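You operate a simulated robot arm through the tools that you are given. There is no shell and no other tool.

You are at the controls of a simulated robot arm. One attempt, no reset.

TASK
Feed the grey column from column two and sweep the air out.
Fine: feed shut, move the blue tube's black-capped end to column two's OUT port; open the feed lever, run one batch, shut the lever. Where these are worked on the way, their far stop is far enough and under half their travel is too little: feed lever.
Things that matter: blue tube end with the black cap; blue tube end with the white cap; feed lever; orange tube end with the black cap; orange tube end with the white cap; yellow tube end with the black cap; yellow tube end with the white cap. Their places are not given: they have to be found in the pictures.

It is judged by the outcome, as a careful person would: the job done as asked, and still so three seconds after it is handed in. It fails if anything else is knocked over, pushed out of place, dropped, spilled or broken.

THE ROBOT
A 7-joint arm with a fingered hand, fixed in place. Base frame: the origin is at the foot of the arm, x ahead of it, y to its left, z up. Readings come in cm, degrees, newtons and seconds.
Its first joint turns from -115.0 to 115.0 degrees. Payload 5 kg.
The tool frame sits at the grasp point between the pads (the TCP): z along the fingers, y along the line on which they close. The tips reach 3.2 cm beyond it. The gripper opens to 16 cm. The gripper's body begins 8.9 cm behind the TCP. The gripper is a hand of 4 fingers: y runs from the thumb to the fingers, the wrist lies at [0, 0, -26.7] in the tool frame, and closing takes about 1.5 s.
Orientation is told as [roll, pitch, yaw] about the base's x, y, z axes, in that order, counted from this pose: with the fingers straight down and closing along the base's y, the tool's x points along the base's -x, its y along +y and its z along -z.

THE INTERFACE
- The arm moves only by the tool arm_command. Its argument "deltas" is one flat list of numbers, 6 for each row, row after row: the shift along the tool's x, y, z in m, then the turn, a rotation vector about the tool's x, y, z in degrees. In form: [tx, ty, tz, rx, ry, rz, tx, ty, tz, rx, ry, rz, ...]. A call has 1 to 20 rows; each row shifts and turns the commanded pose from where the row before left it, along the tool's axes as they then stand. "claw" is the finger opening in m, from 0 to 0.16, set as the call begins (left out, the last holds). Rows are played at 5 a second. More than 5 cm and 8.6 degrees between two rows, or a gripper value outside its range, and nothing of the call is played. Where a pose cannot be reached the arm comes as near as it can. A force on the tool above 40 N (or 10 N above the force at the start of the call, whichever is more), or a blocked arm, ends the call early, and 0.2 s more pass. The fingers move at their own pace (about 4.5 cm/s each) and stop on an object; they squeeze with about 25 N. The grip force told is the motor's: it shows also when the fingers shut on nothing. Time passes only in rows, and 0.2 s behind the last, so rows that do not move let the fingers close. It gives the time, the measured TCP pose, the force on the tool (base axes), the opening and the grip force at its end, in the units of the frame above (readings bear some noise), with the torque about the TCP (base axes, N m) and any sound that the robot's microphone picked up, and new pictures: "show" is both (left out), scene, wrist or none.
- Cameras (640 x 400 px; columns grow to the right, rows downward): "scene" is fixed at [22.04, -49.75, 138.96]; the picture's right is [0.78, -0.63, 0.00], its down [-0.36, -0.45, -0.82] and it looks along [0.51, 0.64, -0.58] (base axes); focal length 355 px, centre (320, 200). "wrist" rides on the gripper at [8, -0.4, -11.4] in the tool frame; the picture's right is [0.05, 1.00, 0.00], its down [-0.82, 0.04, -0.58] and it looks along [-0.58, 0.03, 0.82] (tool axes); focal length 265 px, centre (320, 200).
- move_column(by): slides the trunk up (or, below 0, down) by that many cm; the arm rides with it, the base frame stays. It gives what a move gives, with no picture.
- curl_fingers(finger1, finger2, finger3, thumb_bend): sets how far each is bent, from 0 (flat) to 1 (curled in); at 0.3 the hand is open as for a grip, at 0.7 the pads meet at the TCP. One left out holds its place. A second passes; each finger stops where it meets its share of the squeeze, and holds until it gets a number again. A gripper value or a shape takes the hand back. It gives what a move gives, with no picture; readings hold the bend of each and the force on the fingers (four entries, about 0 where the hand has none), thumb and palm.
- preshape(shape): the hand has 4 fingers and takes this shape, open, in about a second: jaw (thumb against the fingers, like two jaws); tri (thumb and two fingers); tip (a fingertip pinch); poke (one finger out to press); point (the index stretched); flat (the hand flat); cup (the hand cupped); fist (a fist). The gripper value then closes the fingers along that shape, each until it touches; the sizes above hold for jaw. It gives what a move gives, with no picture.
- point_at(camera, pixels): for up to 12 pixels [column, row] of the newest picture of that camera ("zoom" is the newest enlarged one), the place [x, y, z] in the base frame of the surface seen there, good to about 0.2 cm. It takes no simulated time.
- enlarge(camera, box): a new picture of the part [left, top, right, bottom] of that camera's present view, enlarged. It takes no simulated time.
- sign_off(): hands the job in; it is judged then, once.

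Leave the gripper open and the arm clear of the work at the hand-in unless told otherwise.

The tools are called after ">>>" by a JSON object that holds its "op" and its "data". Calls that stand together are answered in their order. arm_command: Moves the arm, as the interface text tells. Its arguments: {"type":"object","properties":{"deltas":{"type":"array","items":{"type":"number"}},"claw":{"type":"number"},"show":{"type":"string","enum":["both","scene","wrist","none"]}},"required":["deltas"]} The other tools are called the same way: move_column (by) slides the trunk up or down; preshape (shape) gives the hand a shape; curl_fingers (finger1, finger2, finger3, thumb_bend) moves the fingers one by one; point_at (camera, pixels) gives the place of the surface under pixels of a picture; enlarge (camera, box) takes an enlarged picture of a part of a camera's view; sign_off () hands the job in.

At the start:

```text
time: 0.0
tool_pos: [50.16, 23.96, 103.09]
orientation: [0.0, 0.0, 0.0]
ft_force: [0.6, 0.0, 0.3]
wrist_torque: [0.02, -0.01, 0.04]
finger_gap: 15.97
finger_force: 0.0
shape: jaw
bend: [0.3, 0.3, 0.3, 0.3]
finger forces: [0.0, 0.2, 0.1, 0.0, 0.1, 0.1]
trunk travel left (down, up): [-52.5, 46.5]
```

scene: 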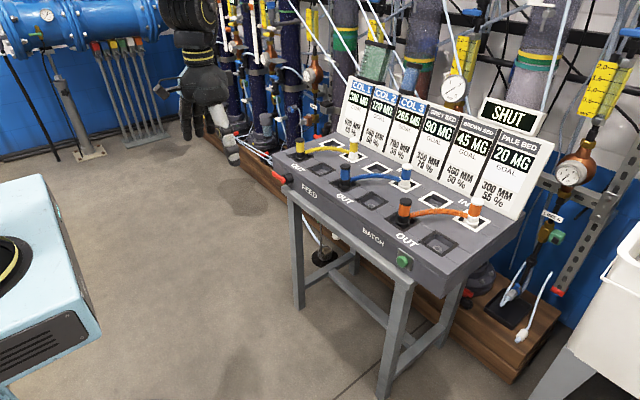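
wrist: 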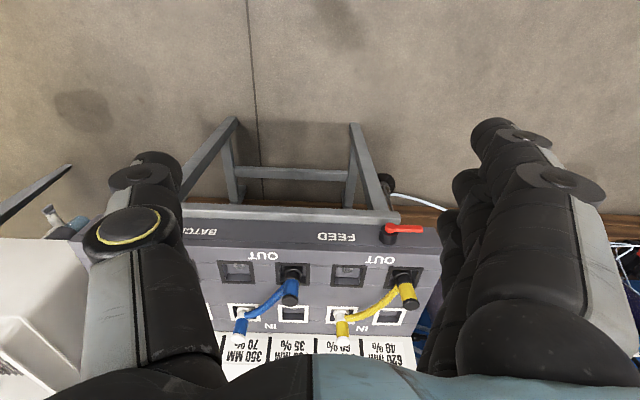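

I see a bench with a panel: yellow, blue and orange tubes, a red feed lever at the left, a green batch button at the right. I'll enlarge the scene to see the details.

>>> {"op": "enlarge", "data": {"camera": "scene", "box": [260, 70, 560, 290]}}

>>> {"op": "enlarge", "data": {"camera": "wrist", "box": [180, 200, 460, 370]}}

```text
1.82 times, centred on (410, 180) of scene
```

zoom: 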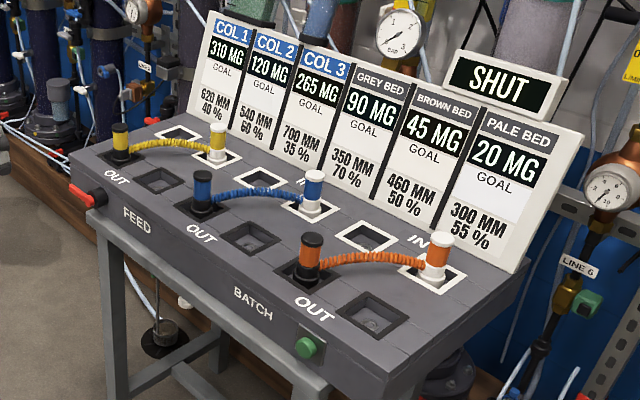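

```text
2.29 times, centred on (320, 285) of wrist
```

zoom: 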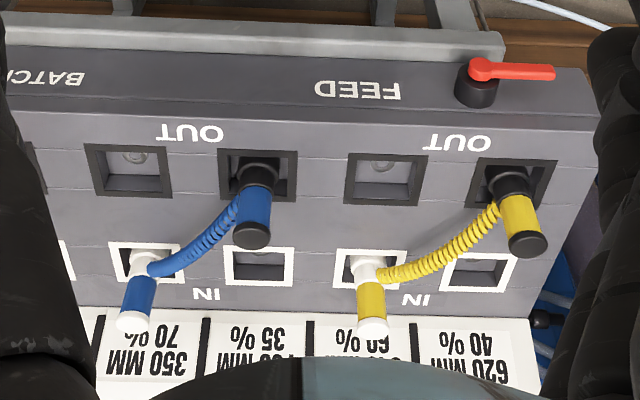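

The ports line up with the placards: COL 1, COL 2, COL 3, GREY, BROWN, PALE from left to right. The blue black cap sits in COL 3's OUT, the blue white cap in GREY's IN, and COL 2's OUT is empty. The display reads SHUT. Now I'll measure places in the scene picture: the blue black cap (345,172), the empty COL 2 OUT (320,170), the lever, the button and more.

>>> {"op": "enlarge", "data": {"camera": "scene", "box": [270, 130, 400, 215]}}

>>> {"op": "point_at", "data": {"camera": "scene", "pixels": [[345, 165], [346, 180], [320, 170], [300, 138], [405, 170], [404, 203], [281, 176], [289, 181], [403, 261], [272, 158], [440, 297], [374, 201]]}}

```text
4.71 times, centred on (335, 172) of scene
```

zoom: 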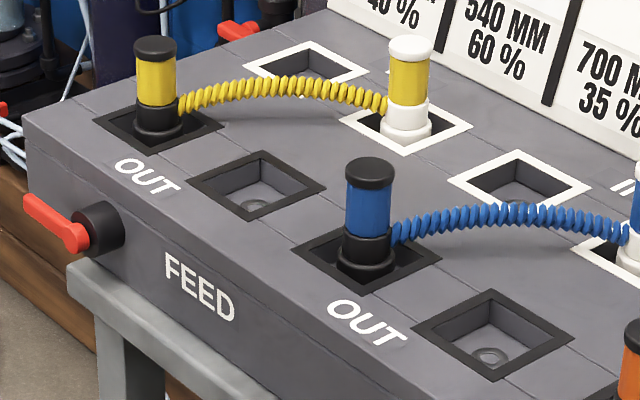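

```text
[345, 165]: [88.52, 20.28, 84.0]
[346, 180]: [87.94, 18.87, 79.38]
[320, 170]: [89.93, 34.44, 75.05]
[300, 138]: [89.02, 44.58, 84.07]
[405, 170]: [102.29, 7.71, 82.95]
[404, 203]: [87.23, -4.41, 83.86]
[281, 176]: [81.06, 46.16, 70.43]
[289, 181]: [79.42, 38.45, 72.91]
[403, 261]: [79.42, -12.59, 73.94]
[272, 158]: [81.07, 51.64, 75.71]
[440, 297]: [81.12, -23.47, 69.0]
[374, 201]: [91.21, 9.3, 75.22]
```

I'll measure the blue black cap and its socket, the empty socket and the lever more exactly in the newest zoom.

>>> {"op": "point_at", "data": {"camera": "zoom", "pixels": [[370, 165], [370, 185], [367, 215], [365, 245], [365, 268], [258, 150], [326, 187], [250, 222], [187, 182], [258, 206], [255, 180], [365, 230]]}}

>>> {"op": "point_at", "data": {"camera": "zoom", "pixels": [[30, 205], [60, 225], [80, 240], [85, 222], [100, 210], [118, 228], [70, 250], [200, 290], [24, 120], [150, 200], [400, 235], [420, 222]]}}

```text
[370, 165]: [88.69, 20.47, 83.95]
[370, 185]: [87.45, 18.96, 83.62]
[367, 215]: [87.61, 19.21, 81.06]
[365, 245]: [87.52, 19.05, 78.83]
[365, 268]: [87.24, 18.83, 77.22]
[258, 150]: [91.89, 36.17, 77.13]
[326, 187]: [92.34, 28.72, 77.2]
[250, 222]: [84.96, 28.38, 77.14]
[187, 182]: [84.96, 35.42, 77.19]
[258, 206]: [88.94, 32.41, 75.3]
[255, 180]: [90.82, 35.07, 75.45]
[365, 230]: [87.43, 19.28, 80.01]
```

```text
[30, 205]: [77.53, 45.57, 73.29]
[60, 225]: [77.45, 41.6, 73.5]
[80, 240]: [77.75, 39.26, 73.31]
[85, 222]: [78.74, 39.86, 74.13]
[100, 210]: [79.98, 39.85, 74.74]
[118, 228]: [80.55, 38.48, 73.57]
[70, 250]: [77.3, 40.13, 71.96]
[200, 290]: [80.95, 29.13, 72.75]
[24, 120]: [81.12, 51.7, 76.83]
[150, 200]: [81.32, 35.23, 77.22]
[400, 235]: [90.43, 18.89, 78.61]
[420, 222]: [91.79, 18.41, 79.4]
```

The console top is flat at z≈77.2, the blue cap top at about (88.5, 20.2, 84.1), and COL 2's OUT socket centre is at about (88.6, 32.2). Next I'll measure the placards and display to check the hand's clearance.

>>> {"op": "point_at", "data": {"camera": "scene", "pixels": [[355, 82], [345, 128], [400, 105], [512, 112], [540, 145], [500, 210], [400, 155], [440, 180], [470, 208], [375, 165], [353, 150], [435, 245]]}}

>>> {"op": "enlarge", "data": {"camera": "scene", "box": [330, 150, 430, 215]}}

```text
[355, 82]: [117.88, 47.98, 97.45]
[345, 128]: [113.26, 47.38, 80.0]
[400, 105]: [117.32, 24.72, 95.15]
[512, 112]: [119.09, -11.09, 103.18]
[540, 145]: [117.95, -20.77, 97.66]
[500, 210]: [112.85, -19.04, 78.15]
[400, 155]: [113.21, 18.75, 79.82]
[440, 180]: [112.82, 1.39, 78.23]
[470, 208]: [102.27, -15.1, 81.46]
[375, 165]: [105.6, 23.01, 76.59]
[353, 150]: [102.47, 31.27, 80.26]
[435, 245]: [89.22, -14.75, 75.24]
```

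```text
6.15 times, centred on (380, 182) of scene
```

zoom: 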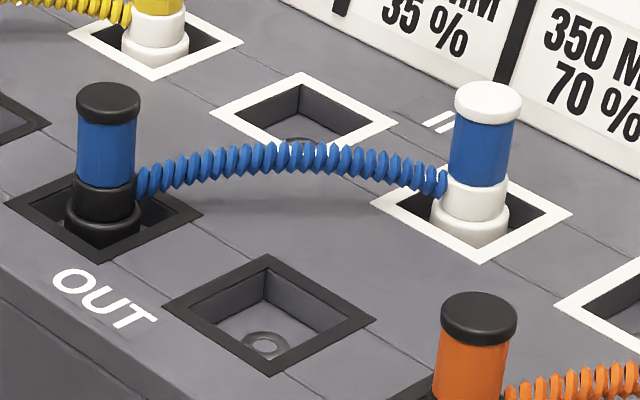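

Now the exact edges of the blue black-capped end in this zoom: cap edges (80,103) and (138,103), cap top centre (108,92), body, collar, flange.

>>> {"op": "point_at", "data": {"camera": "zoom", "pixels": [[108, 90], [85, 97], [133, 97], [108, 100], [108, 84], [80, 150], [106, 150], [132, 150], [104, 205], [102, 230], [150, 182], [265, 345]]}}

```text
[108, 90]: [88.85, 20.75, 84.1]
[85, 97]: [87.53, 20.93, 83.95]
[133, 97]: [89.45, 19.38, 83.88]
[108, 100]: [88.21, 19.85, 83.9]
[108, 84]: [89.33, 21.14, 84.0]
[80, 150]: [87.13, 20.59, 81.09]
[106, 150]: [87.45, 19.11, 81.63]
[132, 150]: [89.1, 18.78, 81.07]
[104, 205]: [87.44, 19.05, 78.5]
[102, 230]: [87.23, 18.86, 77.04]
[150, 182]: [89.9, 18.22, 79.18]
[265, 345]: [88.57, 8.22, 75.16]
```

The blue end's axis is at about (88.6, 20.2), its top at z 84.0, and ports sit every 12 cm (y = 8.2, 20.2, 32.2, 44.2). I'll move above the blue end at z≈96, narrow the opening to 8 cm, and yaw -30° so that the thumb stays off the hose.

>>> {"op": "arm_command", "data": {"deltas": [-0.03844, -0.00376, 0.00709, 0, 0, 0, -0.03844, -0.00376, 0.00709, 0, 0, 0, -0.03844, -0.00376, 0.00709, 0, 0, 0, -0.03844, -0.00376, 0.00709, 0, 0, 0, -0.03844, -0.00376, 0.00709, 0, 0, 0, -0.03844, -0.00376, 0.00709, 0, 0, 0, -0.03844, -0.00376, 0.00709, 0, 0, 0, -0.03844, -0.00376, 0.00709, 0, 0, 0, -0.03844, -0.00376, 0.00709, 0, 0, 0, -0.03844, -0.00376, 0.00709, 0, 0, 0, 0, 0, 0, 0, 0, 7.5, 0, 0, 0, 0, 0, 7.5, 0, 0, 0, 0, 0, 7.5, 0, 0, 0, 0, 0, 7.5, 0, 0, 0, 0, 0, 0], "claw": 0.08}}

```text
time: 3.2
tool_pos: [88.51, 20.01, 96.02]
orientation: [0.0, -0.1, -30.1]
ft_force: [0.5, -0.5, 0.2]
wrist_torque: [0.01, -0.02, -0.02]
finger_gap: 8.08
finger_force: 0.0
shape: jaw
bend: [0.72, 0.72, 0.72, 0.7]
finger forces: [0.0, 0.1, 0.0, 0.1, 0.1, 0.0]
trunk travel left (down, up): [-52.5, 46.5]
```

scene: 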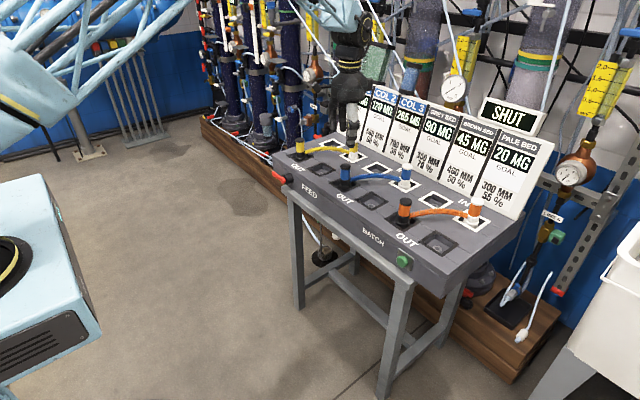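
wrist: 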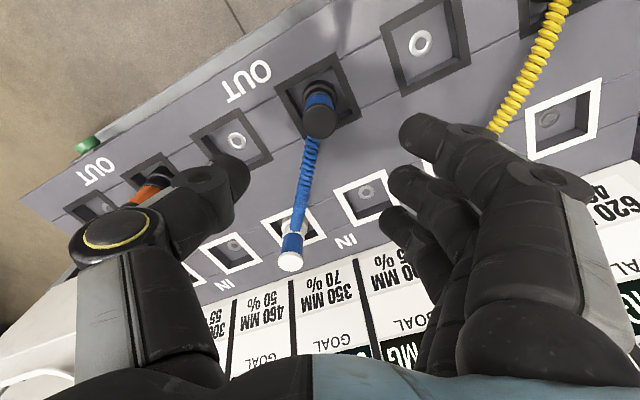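

The wrist picture shows the blue cap at (320,120), right where the approach axis should cross it. I'll correct 2 mm and lower to z≈86 first, then look.

>>> {"op": "arm_command", "data": {"deltas": [0.0002, 0.002, 0.02, 0, 0, 0, 0, 0, 0.02, 0, 0, 0, 0, 0, 0.02, 0, 0, 0, 0, 0, 0.02, 0, 0, 0, 0, 0, 0.02, 0, 0, 0]}}

>>> {"op": "enlarge", "data": {"camera": "scene", "box": [260, 80, 460, 215]}}

```text
time: 4.4
tool_pos: [88.54, 20.33, 86.13]
orientation: [-0.1, 0.0, -30.0]
ft_force: [-0.3, 0.1, -0.6]
wrist_torque: [-0.01, 0.02, 0.02]
finger_gap: 8.1
finger_force: 0.0
shape: jaw
bend: [0.72, 0.72, 0.72, 0.7]
finger forces: [0.0, 0.0, 0.0, 0.1, 0.0, 0.1]
trunk travel left (down, up): [-52.5, 46.5]
```

scene: 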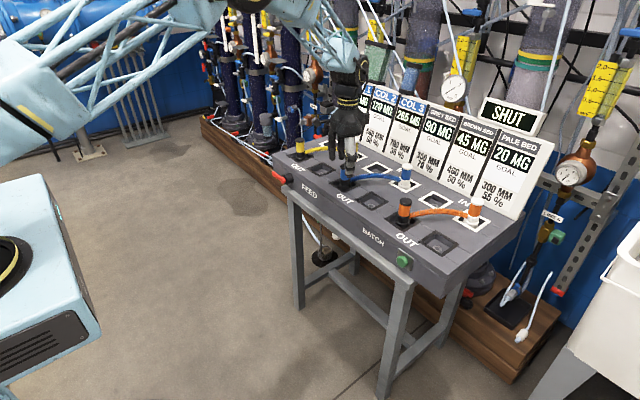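
wrist: 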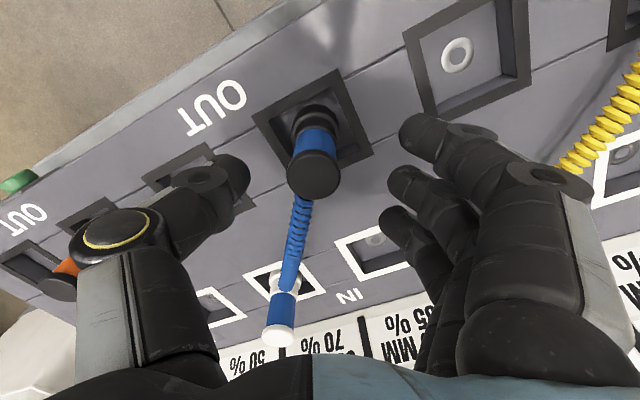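

```text
2.96 times, centred on (360, 148) of scene
```

zoom: 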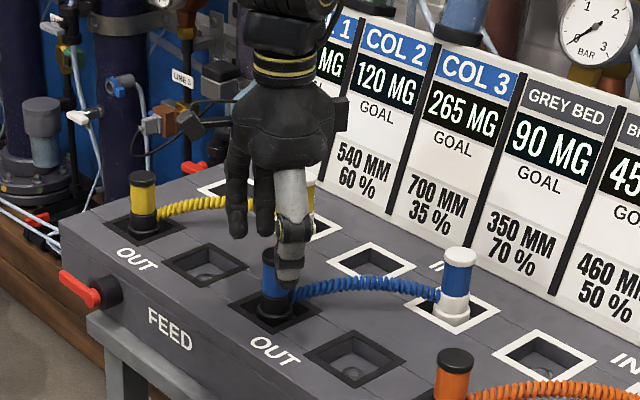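

The cap is at (315,178), about 3 mm toward the thumb. I'll shift by that and lower the TCP to z≈82 so the pads straddle the blue body, with the tips above the console.

>>> {"op": "arm_command", "data": {"deltas": [0, -0.003, 0.01, 0, 0, 0, 0, 0, 0.011, 0, 0, 0, 0, 0, 0.01, 0, 0, 0, 0, 0, 0.01, 0, 0, 0, 0, 0, 0, 0, 0, 0]}}

>>> {"op": "enlarge", "data": {"camera": "scene", "box": [290, 110, 420, 215]}}

```text
time: 5.6
tool_pos: [88.38, 19.89, 82.04]
orientation: [0.0, 0.0, -30.1]
ft_force: [-0.6, -0.5, 0.7]
wrist_torque: [0.02, 0.04, 0.0]
finger_gap: 8.12
finger_force: 0.0
shape: jaw
bend: [0.72, 0.72, 0.72, 0.7]
finger forces: [0.1, 0.0, 0.1, 0.0, 0.1, 0.0]
trunk travel left (down, up): [-52.5, 46.5]
```

scene: 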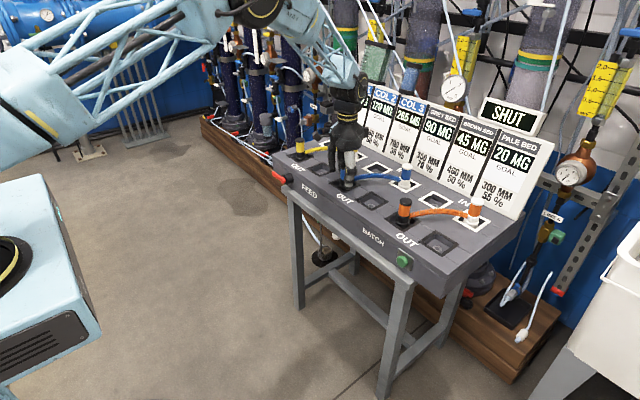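
wrist: 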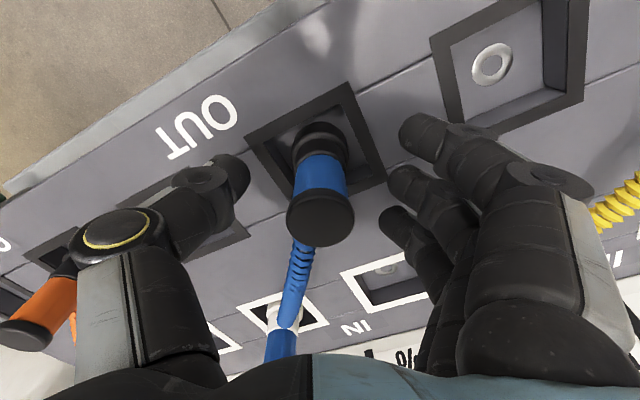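

```text
3.81 times, centred on (355, 162) of scene
```

zoom: 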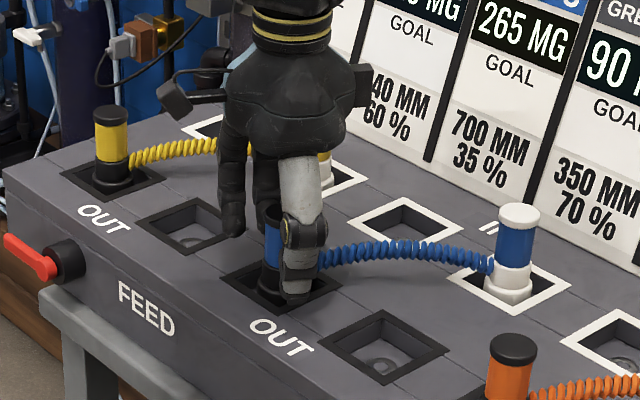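

The body of the blue end is centred between thumb and fingers. I'll close on it and wait about 2 seconds.

>>> {"op": "arm_command", "data": {"deltas": [0, 0, 0, 0, 0, 0, 0, 0, 0, 0, 0, 0, 0, 0, 0, 0, 0, 0, 0, 0, 0, 0, 0, 0, 0, 0, 0, 0, 0, 0, 0, 0, 0, 0, 0, 0, 0, 0, 0, 0, 0, 0, 0, 0, 0, 0, 0, 0, 0, 0, 0, 0, 0, 0, 0, 0, 0, 0, 0, 0], "claw": 0.015}}

>>> {"op": "enlarge", "data": {"camera": "scene", "box": [290, 110, 420, 215]}}

```text
time: 7.8
tool_pos: [88.35, 19.9, 81.92]
orientation: [0.0, 0.0, -30.1]
ft_force: [1.1, -0.5, 6.6]
wrist_torque: [0.04, -0.11, -0.04]
finger_gap: 0.98
finger_force: 25.1
shape: jaw
bend: [0.68, 0.71, 0.68, 0.72]
finger forces: [0.0, 14.5, 0.0, 0.0, 15.6, 0.0]
trunk travel left (down, up): [-52.5, 46.5]
```

scene: 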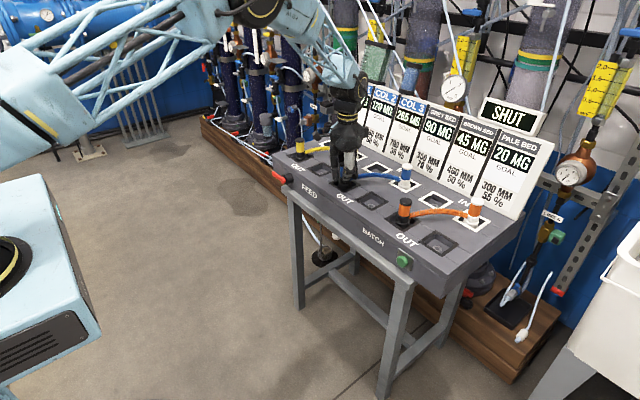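
wrist: 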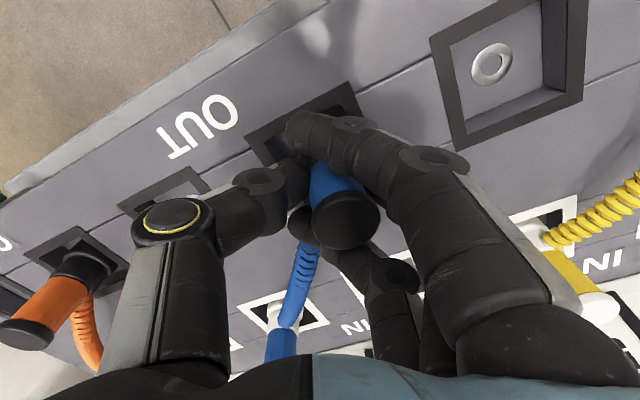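

```text
3.81 times, centred on (355, 162) of scene
```

zoom: 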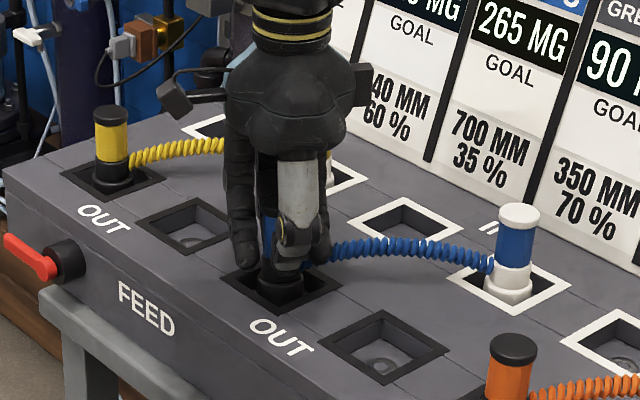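

Thumb (15.6 N) and middle finger (14.5 N) hold the blue body. Now lift slowly straight up, 3 cm first.

>>> {"op": "arm_command", "data": {"deltas": [0, 0, -0.005, 0, 0, 0, 0, 0, -0.005, 0, 0, 0, 0, 0, -0.01, 0, 0, 0, 0, 0, -0.01, 0, 0, 0, 0, 0, 0, 0, 0, 0]}}

>>> {"op": "enlarge", "data": {"camera": "scene", "box": [290, 110, 420, 215]}}

```text
time: 9.0
tool_pos: [88.53, 20.02, 84.92]
orientation: [0.0, 0.0, -30.0]
ft_force: [-0.8, -0.6, -2.1]
wrist_torque: [-0.03, 0.0, 0.0]
finger_gap: 0.9
finger_force: 25.1
shape: jaw
bend: [0.68, 0.71, 0.68, 0.72]
finger forces: [0.1, 13.6, 0.0, 0.0, 13.1, 0.1]
trunk travel left (down, up): [-52.5, 46.5]
```

scene: 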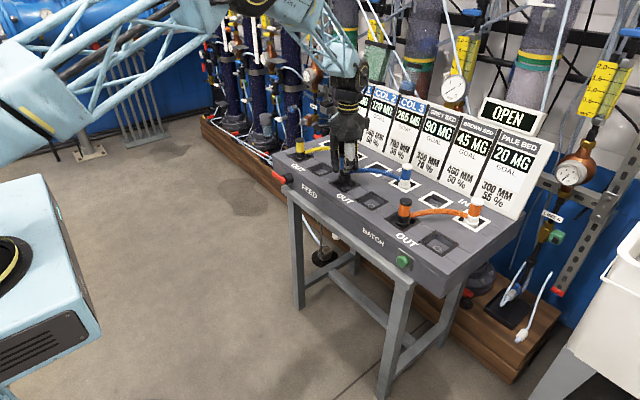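
wrist: 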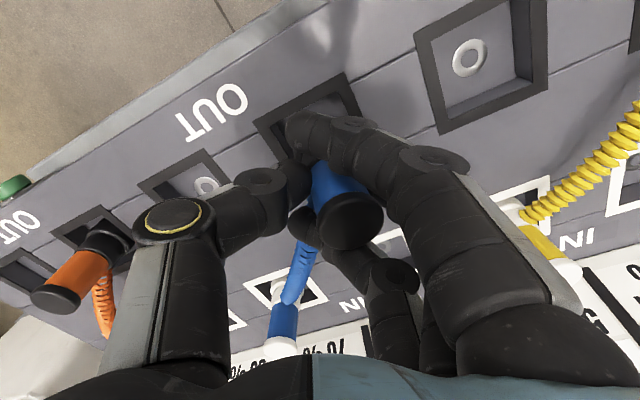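

```text
3.81 times, centred on (355, 162) of scene
```

zoom: 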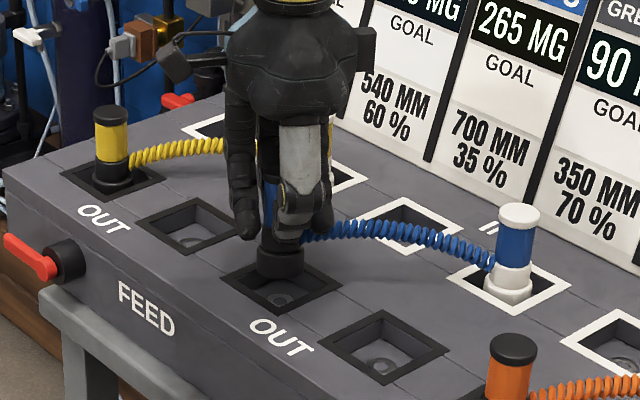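

The end came out smoothly (now hanging at z+3 cm). The display changed to OPEN, though the lever did not move. I'll look at the display and the lever closely before going on.

>>> {"op": "enlarge", "data": {"camera": "scene", "box": [430, 60, 570, 150]}}

>>> {"op": "enlarge", "data": {"camera": "scene", "box": [255, 140, 345, 210]}}

```text
4.44 times, centred on (500, 105) of scene
```

zoom: 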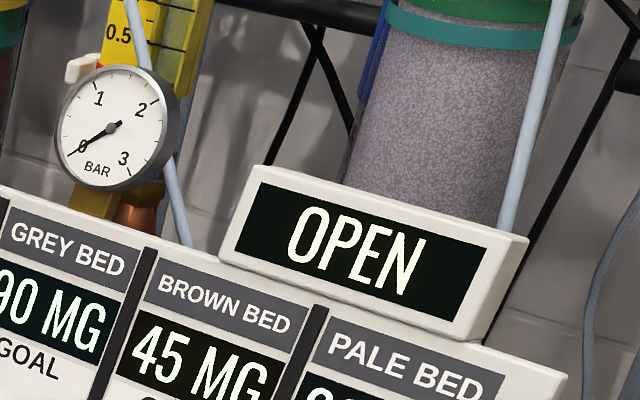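

```text
5.71 times, centred on (300, 175) of scene
```

zoom: 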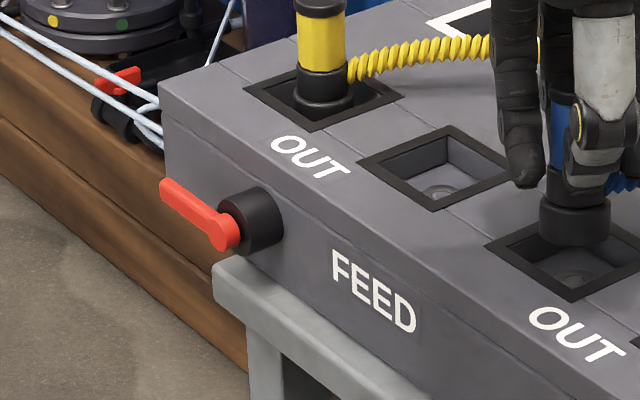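

The lever is unchanged, so the display follows the open tube circuit. I'll lift 3 cm more and carry the end +12 cm in y to over COL 2's OUT.

>>> {"op": "arm_command", "data": {"deltas": [0, 0, -0.01, 0, 0, 0, 0, 0, -0.01, 0, 0, 0, 0, 0, -0.01, 0, 0, 0, 0.01, 0.01732, 0, 0, 0, 0, 0.01, 0.01732, 0, 0, 0, 0, 0.01, 0.01732, 0, 0, 0, 0, 0.01, 0.01732, 0, 0, 0, 0, 0.01, 0.01732, 0, 0, 0, 0, 0.01, 0.01732, 0, 0, 0, 0, 0, 0, 0, 0, 0, 0]}}

>>> {"op": "enlarge", "data": {"camera": "scene", "box": [270, 90, 420, 205]}}

```text
time: 11.2
tool_pos: [88.22, 32.0, 87.79]
orientation: [0.0, 0.1, -30.0]
ft_force: [0.0, -0.9, -2.3]
wrist_torque: [-0.01, -0.03, -0.01]
finger_gap: 0.89
finger_force: 25.0
shape: jaw
bend: [0.68, 0.71, 0.68, 0.72]
finger forces: [0.0, 13.6, 0.0, 0.0, 13.4, 0.0]
trunk travel left (down, up): [-52.5, 46.5]
```

scene: 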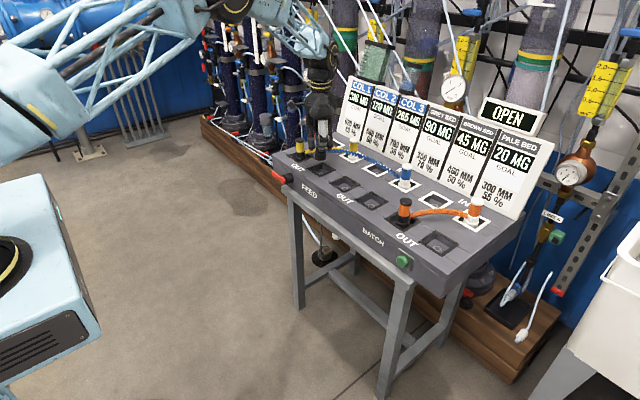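
wrist: 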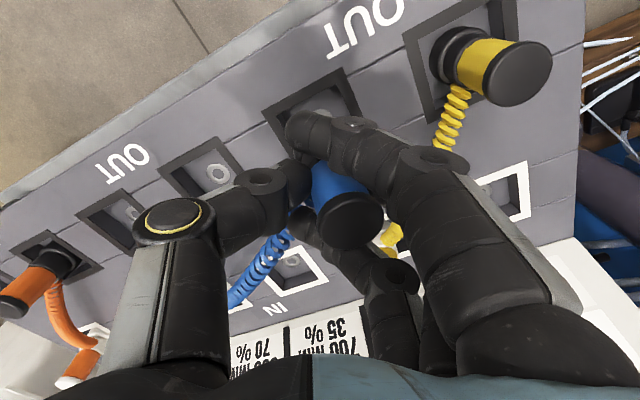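

```text
3.48 times, centred on (345, 148) of scene
```

zoom: 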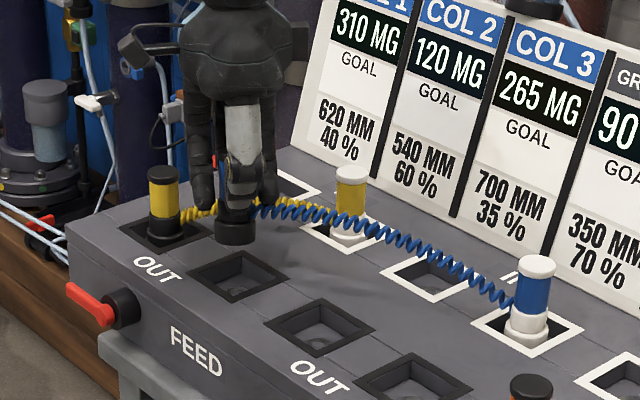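

The end hangs above the COL 2 OUT socket with the yellow end clear. I'll measure the flange and collar of the plug to check centring before lowering.

>>> {"op": "point_at", "data": {"camera": "zoom", "pixels": [[236, 233], [218, 232], [255, 230], [236, 240], [236, 225], [235, 208], [190, 275], [240, 300], [290, 270], [240, 250]]}}

>>> {"op": "enlarge", "data": {"camera": "scene", "box": [295, 130, 355, 190]}}

```text
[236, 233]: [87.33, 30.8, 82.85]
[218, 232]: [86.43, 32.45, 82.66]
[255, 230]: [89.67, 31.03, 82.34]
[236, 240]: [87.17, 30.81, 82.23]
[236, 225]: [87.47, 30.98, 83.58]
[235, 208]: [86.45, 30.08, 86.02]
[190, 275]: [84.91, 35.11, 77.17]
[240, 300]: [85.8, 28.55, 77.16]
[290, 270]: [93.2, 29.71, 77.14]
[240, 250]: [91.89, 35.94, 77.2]
```

```text
6.67 times, centred on (325, 160) of scene
```

zoom: 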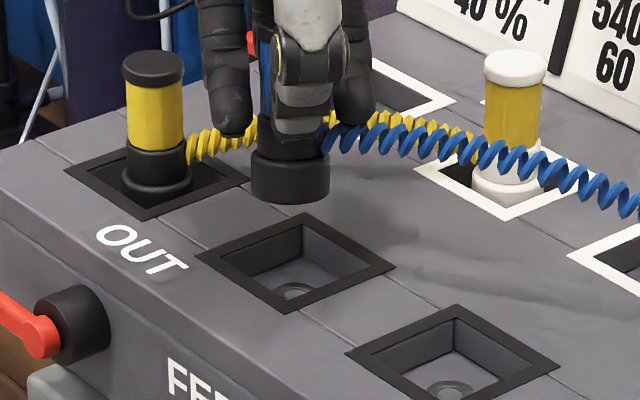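

I'll sample the flange front and socket nub more finely in this zoom to get the offset.

>>> {"op": "point_at", "data": {"camera": "zoom", "pixels": [[291, 180], [291, 188], [291, 195], [270, 185], [312, 185], [258, 180], [325, 180], [295, 290], [283, 292], [306, 292], [448, 388], [291, 170]]}}

```text
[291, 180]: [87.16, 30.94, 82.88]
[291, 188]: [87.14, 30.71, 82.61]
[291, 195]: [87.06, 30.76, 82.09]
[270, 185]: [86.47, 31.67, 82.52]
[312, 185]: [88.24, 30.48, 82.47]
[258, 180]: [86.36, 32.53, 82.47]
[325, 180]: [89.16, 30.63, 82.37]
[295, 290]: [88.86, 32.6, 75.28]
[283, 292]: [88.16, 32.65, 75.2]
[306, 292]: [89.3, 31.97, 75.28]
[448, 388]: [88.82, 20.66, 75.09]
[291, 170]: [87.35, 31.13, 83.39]
```

Flange centre fits (88.35, 32.43) with radius 2.0. I'll measure the socket frame corners in the same zoom to get the target centre.

>>> {"op": "point_at", "data": {"camera": "zoom", "pixels": [[202, 257], [303, 217], [390, 267], [290, 308], [234, 258], [303, 230], [362, 266], [290, 294], [354, 352], [457, 309], [552, 366], [74, 171]]}}

```text
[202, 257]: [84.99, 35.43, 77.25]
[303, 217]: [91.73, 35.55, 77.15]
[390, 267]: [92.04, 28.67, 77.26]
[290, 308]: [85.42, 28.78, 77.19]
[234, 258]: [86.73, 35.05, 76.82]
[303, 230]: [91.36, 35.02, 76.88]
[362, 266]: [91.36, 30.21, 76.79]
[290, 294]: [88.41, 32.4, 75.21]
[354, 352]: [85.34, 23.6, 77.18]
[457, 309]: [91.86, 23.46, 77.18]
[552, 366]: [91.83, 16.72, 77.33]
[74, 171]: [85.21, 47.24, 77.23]
```

The socket centre is (88.55, 32.1), so I shift +2 mm in x and -1 mm in y, then lower 4 cm and look again.

>>> {"op": "arm_command", "data": {"deltas": [-0.0022, 0.0001, 0, 0, 0, 0, 0, 0, 0.01, 0, 0, 0, 0, 0, 0.01, 0, 0, 0, 0, 0, 0.01, 0, 0, 0, 0, 0, 0.01, 0, 0, 0, 0, 0, 0, 0, 0, 0]}}

>>> {"op": "enlarge", "data": {"camera": "scene", "box": [295, 130, 355, 190]}}

```text
time: 12.6
tool_pos: [88.54, 31.94, 83.97]
orientation: [0.0, 0.0, -30.0]
ft_force: [-0.2, -0.5, -2.4]
wrist_torque: [0.01, 0.02, 0.02]
finger_gap: 0.93
finger_force: 25.2
shape: jaw
bend: [0.68, 0.71, 0.68, 0.72]
finger forces: [0.1, 13.6, 0.0, 0.1, 13.3, 0.0]
trunk travel left (down, up): [-52.5, 46.5]
```

scene: 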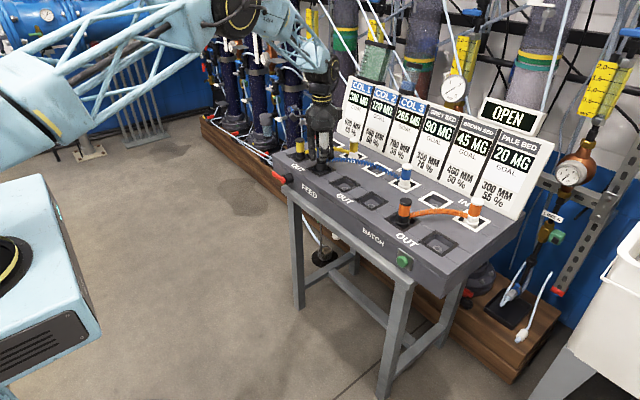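
wrist: 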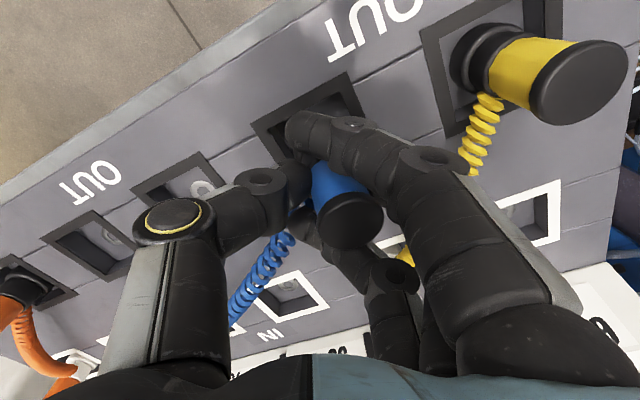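

```text
6.67 times, centred on (325, 160) of scene
```

zoom: 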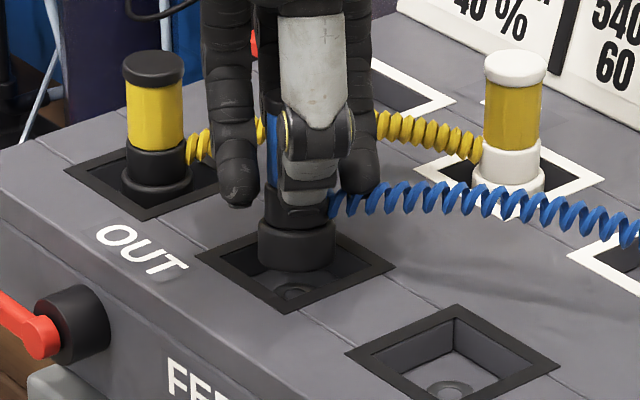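

The plug is entering over the socket. I check the flange centre once more.

>>> {"op": "point_at", "data": {"camera": "zoom", "pixels": [[297, 250], [297, 258], [297, 263], [275, 250], [319, 250], [265, 245], [330, 245], [292, 293], [255, 180], [300, 215]]}}

```text
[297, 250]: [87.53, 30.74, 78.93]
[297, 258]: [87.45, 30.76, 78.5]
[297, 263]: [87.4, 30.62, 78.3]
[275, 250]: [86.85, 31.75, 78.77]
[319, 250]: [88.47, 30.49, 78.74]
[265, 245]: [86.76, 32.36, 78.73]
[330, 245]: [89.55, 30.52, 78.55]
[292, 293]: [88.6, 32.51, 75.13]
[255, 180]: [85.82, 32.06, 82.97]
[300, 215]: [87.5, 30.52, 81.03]
```

Flange centre fits (88.7, 32.35), target (88.6, 32.15). I shift 1.5 mm along the tool's -y and lower the last 2 cm in small steps, watching the force.

>>> {"op": "arm_command", "data": {"deltas": [0, -0.0015, 0.003, 0, 0, 0, 0, 0, 0.005, 0, 0, 0, 0, 0, 0.005, 0, 0, 0, 0, 0, 0.004, 0, 0, 0, 0, 0, 0.003, 0, 0, 0, 0, 0, 0, 0, 0, 0]}}

>>> {"op": "enlarge", "data": {"camera": "scene", "box": [295, 130, 355, 190]}}

```text
time: 14.0
tool_pos: [88.48, 31.72, 82.16]
orientation: [0.1, -0.1, -29.9]
ft_force: [0.1, -2.1, 6.5]
wrist_torque: [0.05, -0.05, 0.01]
finger_gap: 0.93
finger_force: 25.3
shape: jaw
bend: [0.68, 0.71, 0.68, 0.72]
finger forces: [0.0, 14.0, 0.2, 0.0, 16.1, 0.0]
trunk travel left (down, up): [-52.5, 46.5]
```

scene: 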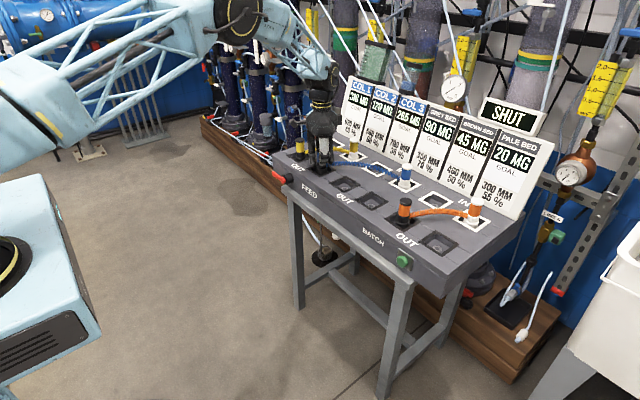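
wrist: 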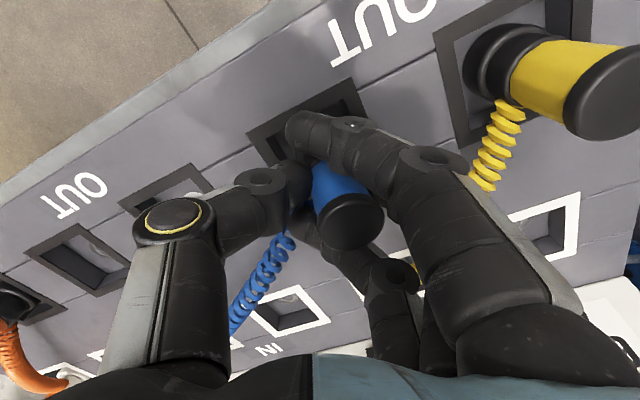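

```text
6.67 times, centred on (325, 160) of scene
```

zoom: 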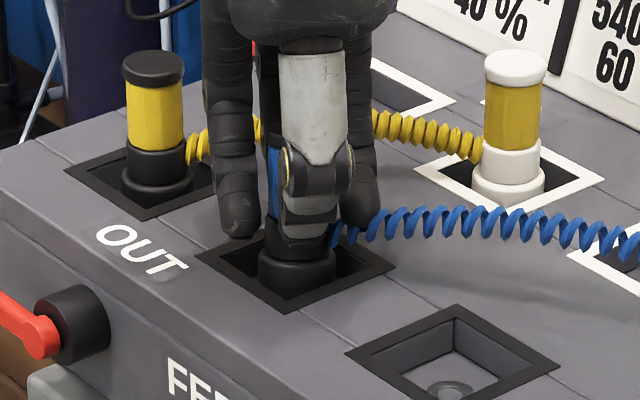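

The display reads SHUT again and 6.5 N pushes back: the plug has met its seat. I'll press 2 mm more gently to be sure it is fully in.

>>> {"op": "arm_command", "data": {"deltas": [0, 0, 0.001, 0, 0, 0, 0, 0, 0.001, 0, 0, 0, 0, 0, 0, 0, 0, 0], "show": "none"}}

>>> {"op": "enlarge", "data": {"camera": "scene", "box": [295, 130, 355, 190]}}

```text
time: 14.8
tool_pos: [88.41, 31.76, 81.84]
orientation: [0.0, -0.2, -30.1]
ft_force: [-0.5, -3.7, 16.3]
wrist_torque: [0.13, -0.12, -0.01]
finger_gap: 1.01
finger_force: 24.7
shape: jaw
bend: [0.68, 0.71, 0.68, 0.72]
finger forces: [0.0, 14.8, 0.0, 0.1, 20.4, 0.0]
trunk travel left (down, up): [-52.5, 46.5]
```

```text
6.67 times, centred on (325, 160) of scene
```

zoom: 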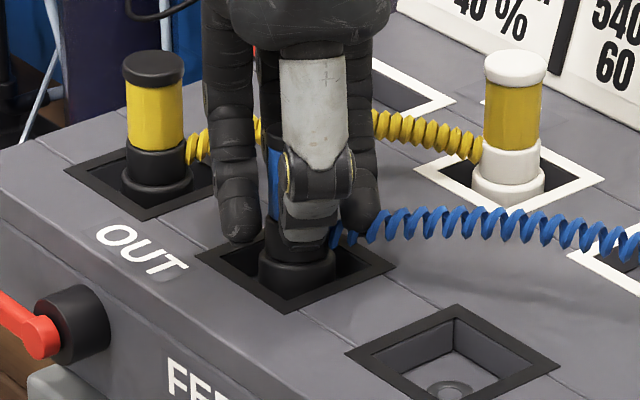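

16 N with no further travel: it is fully seated. I relax 2 mm and open the hand to 6.5 cm.

>>> {"op": "arm_command", "data": {"deltas": [0, 0, -0.002, 0, 0, 0, 0, 0, 0, 0, 0, 0, 0, 0, 0, 0, 0, 0, 0, 0, 0, 0, 0, 0, 0, 0, 0, 0, 0, 0, 0, 0, 0, 0, 0, 0, 0, 0, 0, 0, 0, 0, 0, 0, 0, 0, 0, 0], "claw": 0.065}}

>>> {"op": "enlarge", "data": {"camera": "scene", "box": [280, 110, 400, 200]}}

```text
time: 16.6
tool_pos: [88.45, 31.7, 81.99]
orientation: [0.0, 0.0, -30.0]
ft_force: [-0.2, 0.6, -0.1]
wrist_torque: [0.02, 0.0, -0.01]
finger_gap: 6.43
finger_force: 0.0
shape: jaw
bend: [0.73, 0.73, 0.73, 0.7]
finger forces: [0.0, 0.1, 0.1, 0.0, 0.1, 0.1]
trunk travel left (down, up): [-52.5, 46.5]
```

scene: 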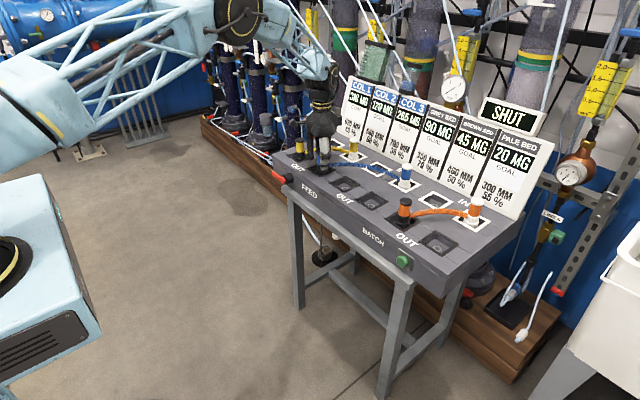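
wrist: 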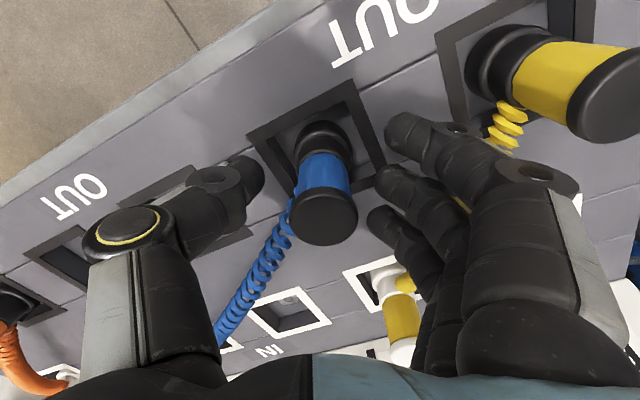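

```text
4.44 times, centred on (340, 155) of scene
```

zoom: 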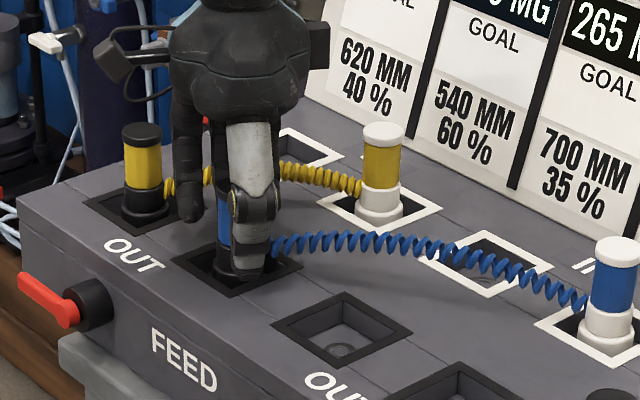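

The blue end stands upright in COL 2's OUT and the hand is free of it. I raise straight up 13 cm, turn yaw back to 0, and retreat to the console's front-left at about (66, 42, 87) to look at the lever.

>>> {"op": "arm_command", "data": {"deltas": [0, 0, -0.013, 0, 0, 0, 0, 0, -0.026, 0, 0, 0, 0, 0, -0.03, 0, 0, 0, 0, 0, -0.03, 0, 0, 0, 0, 0, -0.03, 0, 0, 0, 0, 0, 0, 0, 0, -7.5, 0, 0, 0, 0, 0, -7.5, 0, 0, 0, 0, 0, -7.5, 0, 0, 0, 0, 0, -7.5, 0.0374, 0.0172, 0, 0, 0, 0, 0.0374, 0.0172, 0, 0, 0, 0, 0.0374, 0.0172, 0, 0, 0, 0, 0.0374, 0.0172, 0, 0, 0, 0, 0.0374, 0.0172, 0, 0, 0, 0, 0.0374, 0.0172, 0, 0, 0, 0, 0, 0, 0.025, 0, 0, 0, 0, 0, 0.025, 0, 0, 0, 0, 0, 0.025, 0, 0, 0, 0, 0, 0, 0, 0, 0]}}

>>> {"op": "enlarge", "data": {"camera": "scene", "box": [265, 120, 425, 225]}}

```text
time: 20.6
tool_pos: [65.92, 42.2, 87.28]
orientation: [0.0, 0.0, -0.1]
ft_force: [0.9, -1.2, -1.0]
wrist_torque: [0.01, 0.01, 0.01]
finger_gap: 6.42
finger_force: 0.1
shape: jaw
bend: [0.73, 0.73, 0.73, 0.7]
finger forces: [0.0, 0.0, 0.0, 0.0, 0.1, 0.0]
trunk travel left (down, up): [-52.5, 46.5]
```

scene: 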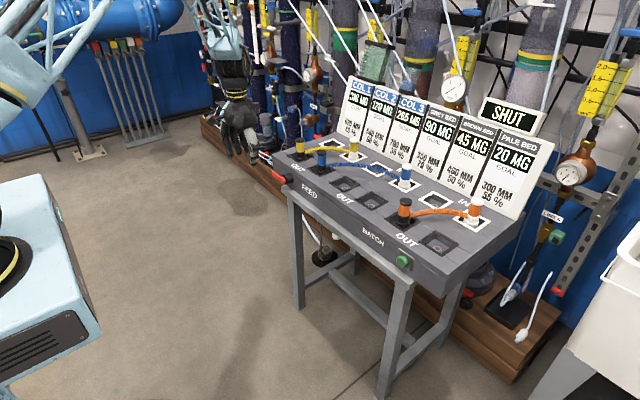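
wrist: 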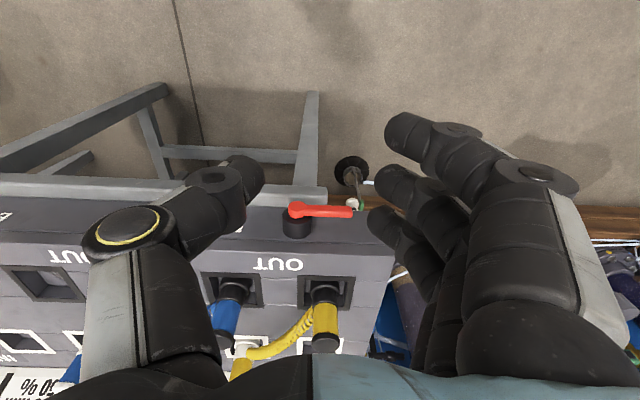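

```text
3.81 times, centred on (345, 172) of scene
```

zoom: 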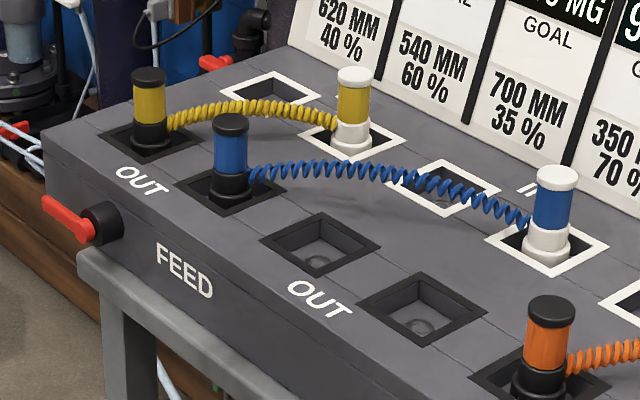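

The blue end sits in COL 2's OUT just like the others. Now a close look at the lever from the wrist camera at (320,210).

>>> {"op": "enlarge", "data": {"camera": "wrist", "box": [260, 170, 400, 260]}}

>>> {"op": "point_at", "data": {"camera": "wrist", "pixels": [[294, 211], [310, 211], [325, 211], [340, 212], [350, 212], [296, 228], [325, 194], [310, 190], [350, 245], [294, 205], [330, 206], [330, 216]]}}

```text
4.44 times, centred on (330, 215) of wrist
```

zoom: 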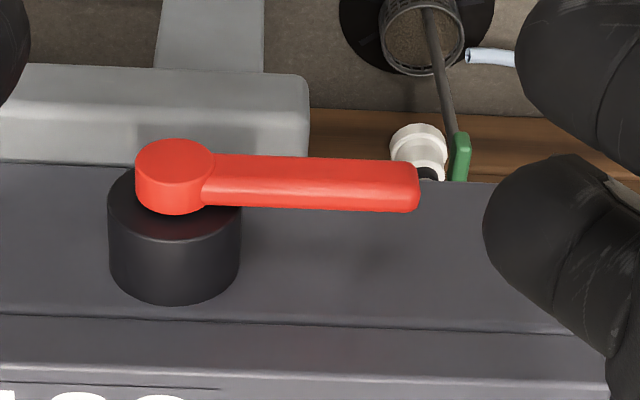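

```text
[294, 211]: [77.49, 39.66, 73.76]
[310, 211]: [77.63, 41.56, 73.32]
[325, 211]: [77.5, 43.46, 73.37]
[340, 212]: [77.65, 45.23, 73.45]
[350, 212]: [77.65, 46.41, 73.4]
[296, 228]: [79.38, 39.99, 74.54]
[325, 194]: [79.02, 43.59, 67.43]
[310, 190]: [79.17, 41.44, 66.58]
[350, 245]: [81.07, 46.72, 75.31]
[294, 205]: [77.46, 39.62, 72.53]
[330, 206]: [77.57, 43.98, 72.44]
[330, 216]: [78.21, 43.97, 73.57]
```

The lever's hub axis is at about y 39.6, z 73, x≈77.5–79, and its handle reaches to y 46.6, lying horizontally. I'll give the hand the poke shape here, in free air, to see where the fingertip lies.

>>> {"op": "preshape", "data": {"shape": "poke"}}

>>> {"op": "arm_command", "data": {"deltas": [0, 0, 0, 0, 0, 0]}}

```text
time: 21.5
tool_pos: [65.9, 42.11, 87.31]
orientation: [0.0, -0.1, 0.0]
ft_force: [-0.3, -0.4, -0.1]
wrist_torque: [0.0, 0.0, -0.02]
finger_gap: 0.0
finger_force: 0.0
shape: poke
bend: [1.0, 1.0, 1.0, 0.47]
finger forces: [0.0, 0.1, 0.1, 0.0, 0.0, 0.1]
trunk travel left (down, up): [-52.5, 46.5]
```

```text
time: 21.9
tool_pos: [65.92, 42.04, 87.34]
orientation: [0.0, 0.0, 0.0]
ft_force: [0.0, 0.5, -1.0]
wrist_torque: [0.03, -0.02, 0.02]
finger_gap: 0.0
finger_force: 0.1
shape: poke
bend: [1.0, 1.0, 1.0, 0.47]
finger forces: [0.0, 0.0, 0.0, 0.0, 0.0, 0.1]
trunk travel left (down, up): [-52.5, 46.5]
```

scene: 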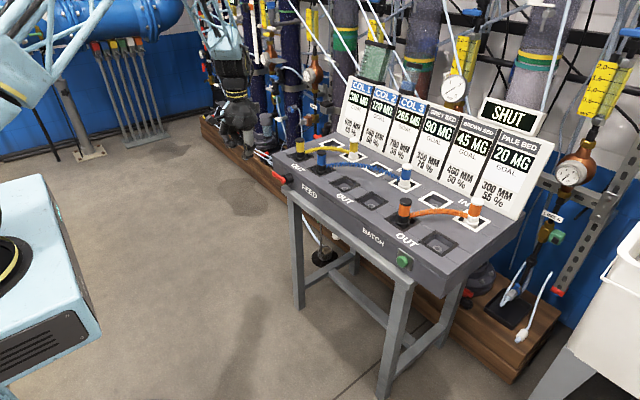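
wrist: 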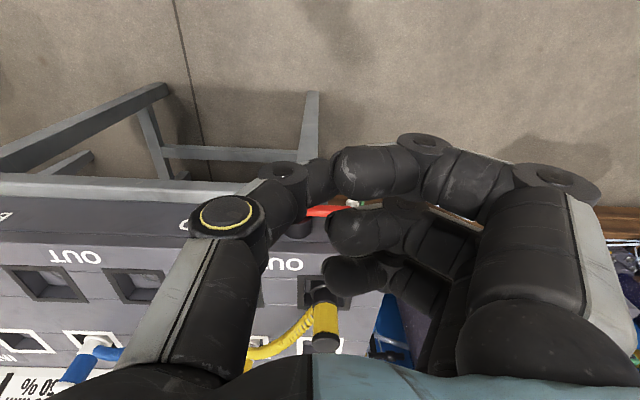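

In the poke shape all three fingers are curled and only the thumb sticks out a bit. I'll try the point shape (index stretched).

>>> {"op": "preshape", "data": {"shape": "point"}}

>>> {"op": "arm_command", "data": {"deltas": [0, 0, 0, 0, 0, 0]}}

>>> {"op": "enlarge", "data": {"camera": "scene", "box": [190, 40, 300, 200]}}

```text
time: 22.8
tool_pos: [65.95, 42.15, 87.31]
orientation: [0.1, 0.0, 0.0]
ft_force: [-0.7, 0.0, 0.0]
wrist_torque: [-0.02, 0.02, 0.0]
finger_gap: 15.22
finger_force: 0.0
shape: point
bend: [0.3, 1.0, 1.0, 0.54]
finger forces: [0.0, 0.2, 0.0, 0.1, 0.0, 0.0]
trunk travel left (down, up): [-52.5, 46.5]
```

```text
time: 23.2
tool_pos: [65.99, 42.32, 87.39]
orientation: [0.0, 0.0, -0.1]
ft_force: [0.5, 0.4, 0.0]
wrist_torque: [-0.01, 0.03, 0.06]
finger_gap: 15.23
finger_force: 0.0
shape: point
bend: [0.3, 1.0, 1.0, 0.54]
finger forces: [0.1, 0.0, 0.0, 0.0, 0.0, 0.1]
trunk travel left (down, up): [-52.5, 46.5]
```

scene: 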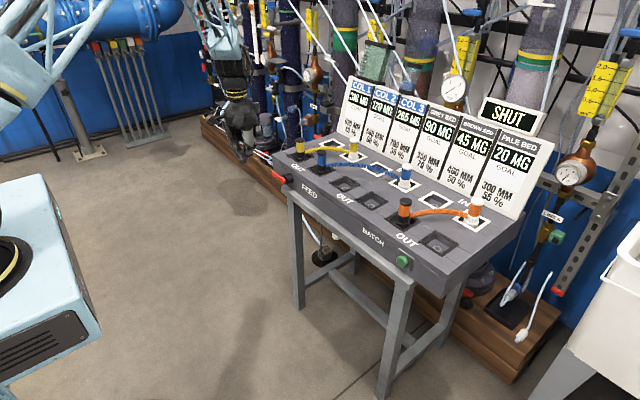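
wrist: 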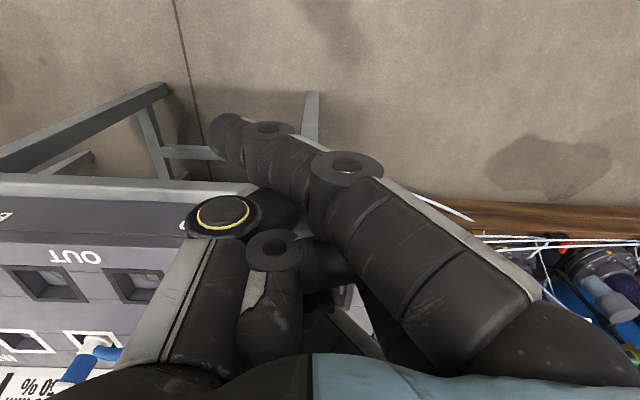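

```text
2.50 times, centred on (245, 120) of scene
```

zoom: 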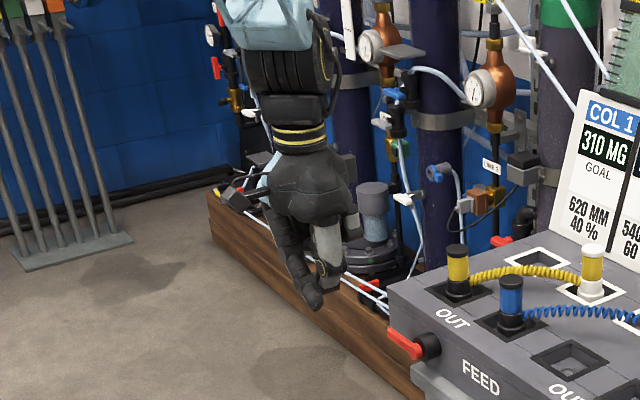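

The index is stretched and leans toward the thumb side. I'll locate its tip at wrist (228,130) and along its length.

>>> {"op": "point_at", "data": {"camera": "wrist", "pixels": [[220, 135], [230, 125], [245, 150], [290, 170], [270, 130], [345, 165], [370, 220], [225, 210], [268, 248], [230, 158]]}}

>>> {"op": "point_at", "data": {"camera": "zoom", "pixels": [[313, 300], [308, 285], [295, 250], [328, 280], [345, 235]]}}

```text
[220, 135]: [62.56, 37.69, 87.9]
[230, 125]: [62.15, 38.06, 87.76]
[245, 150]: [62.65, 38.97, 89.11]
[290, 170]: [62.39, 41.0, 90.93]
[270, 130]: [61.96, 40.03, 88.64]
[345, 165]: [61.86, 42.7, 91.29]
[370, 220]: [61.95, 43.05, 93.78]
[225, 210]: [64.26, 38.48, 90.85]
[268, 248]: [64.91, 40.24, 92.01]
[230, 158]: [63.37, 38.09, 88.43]
```

```text
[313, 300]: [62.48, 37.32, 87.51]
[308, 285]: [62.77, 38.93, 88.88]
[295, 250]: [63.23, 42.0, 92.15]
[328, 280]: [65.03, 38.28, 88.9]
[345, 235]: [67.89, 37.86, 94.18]
```

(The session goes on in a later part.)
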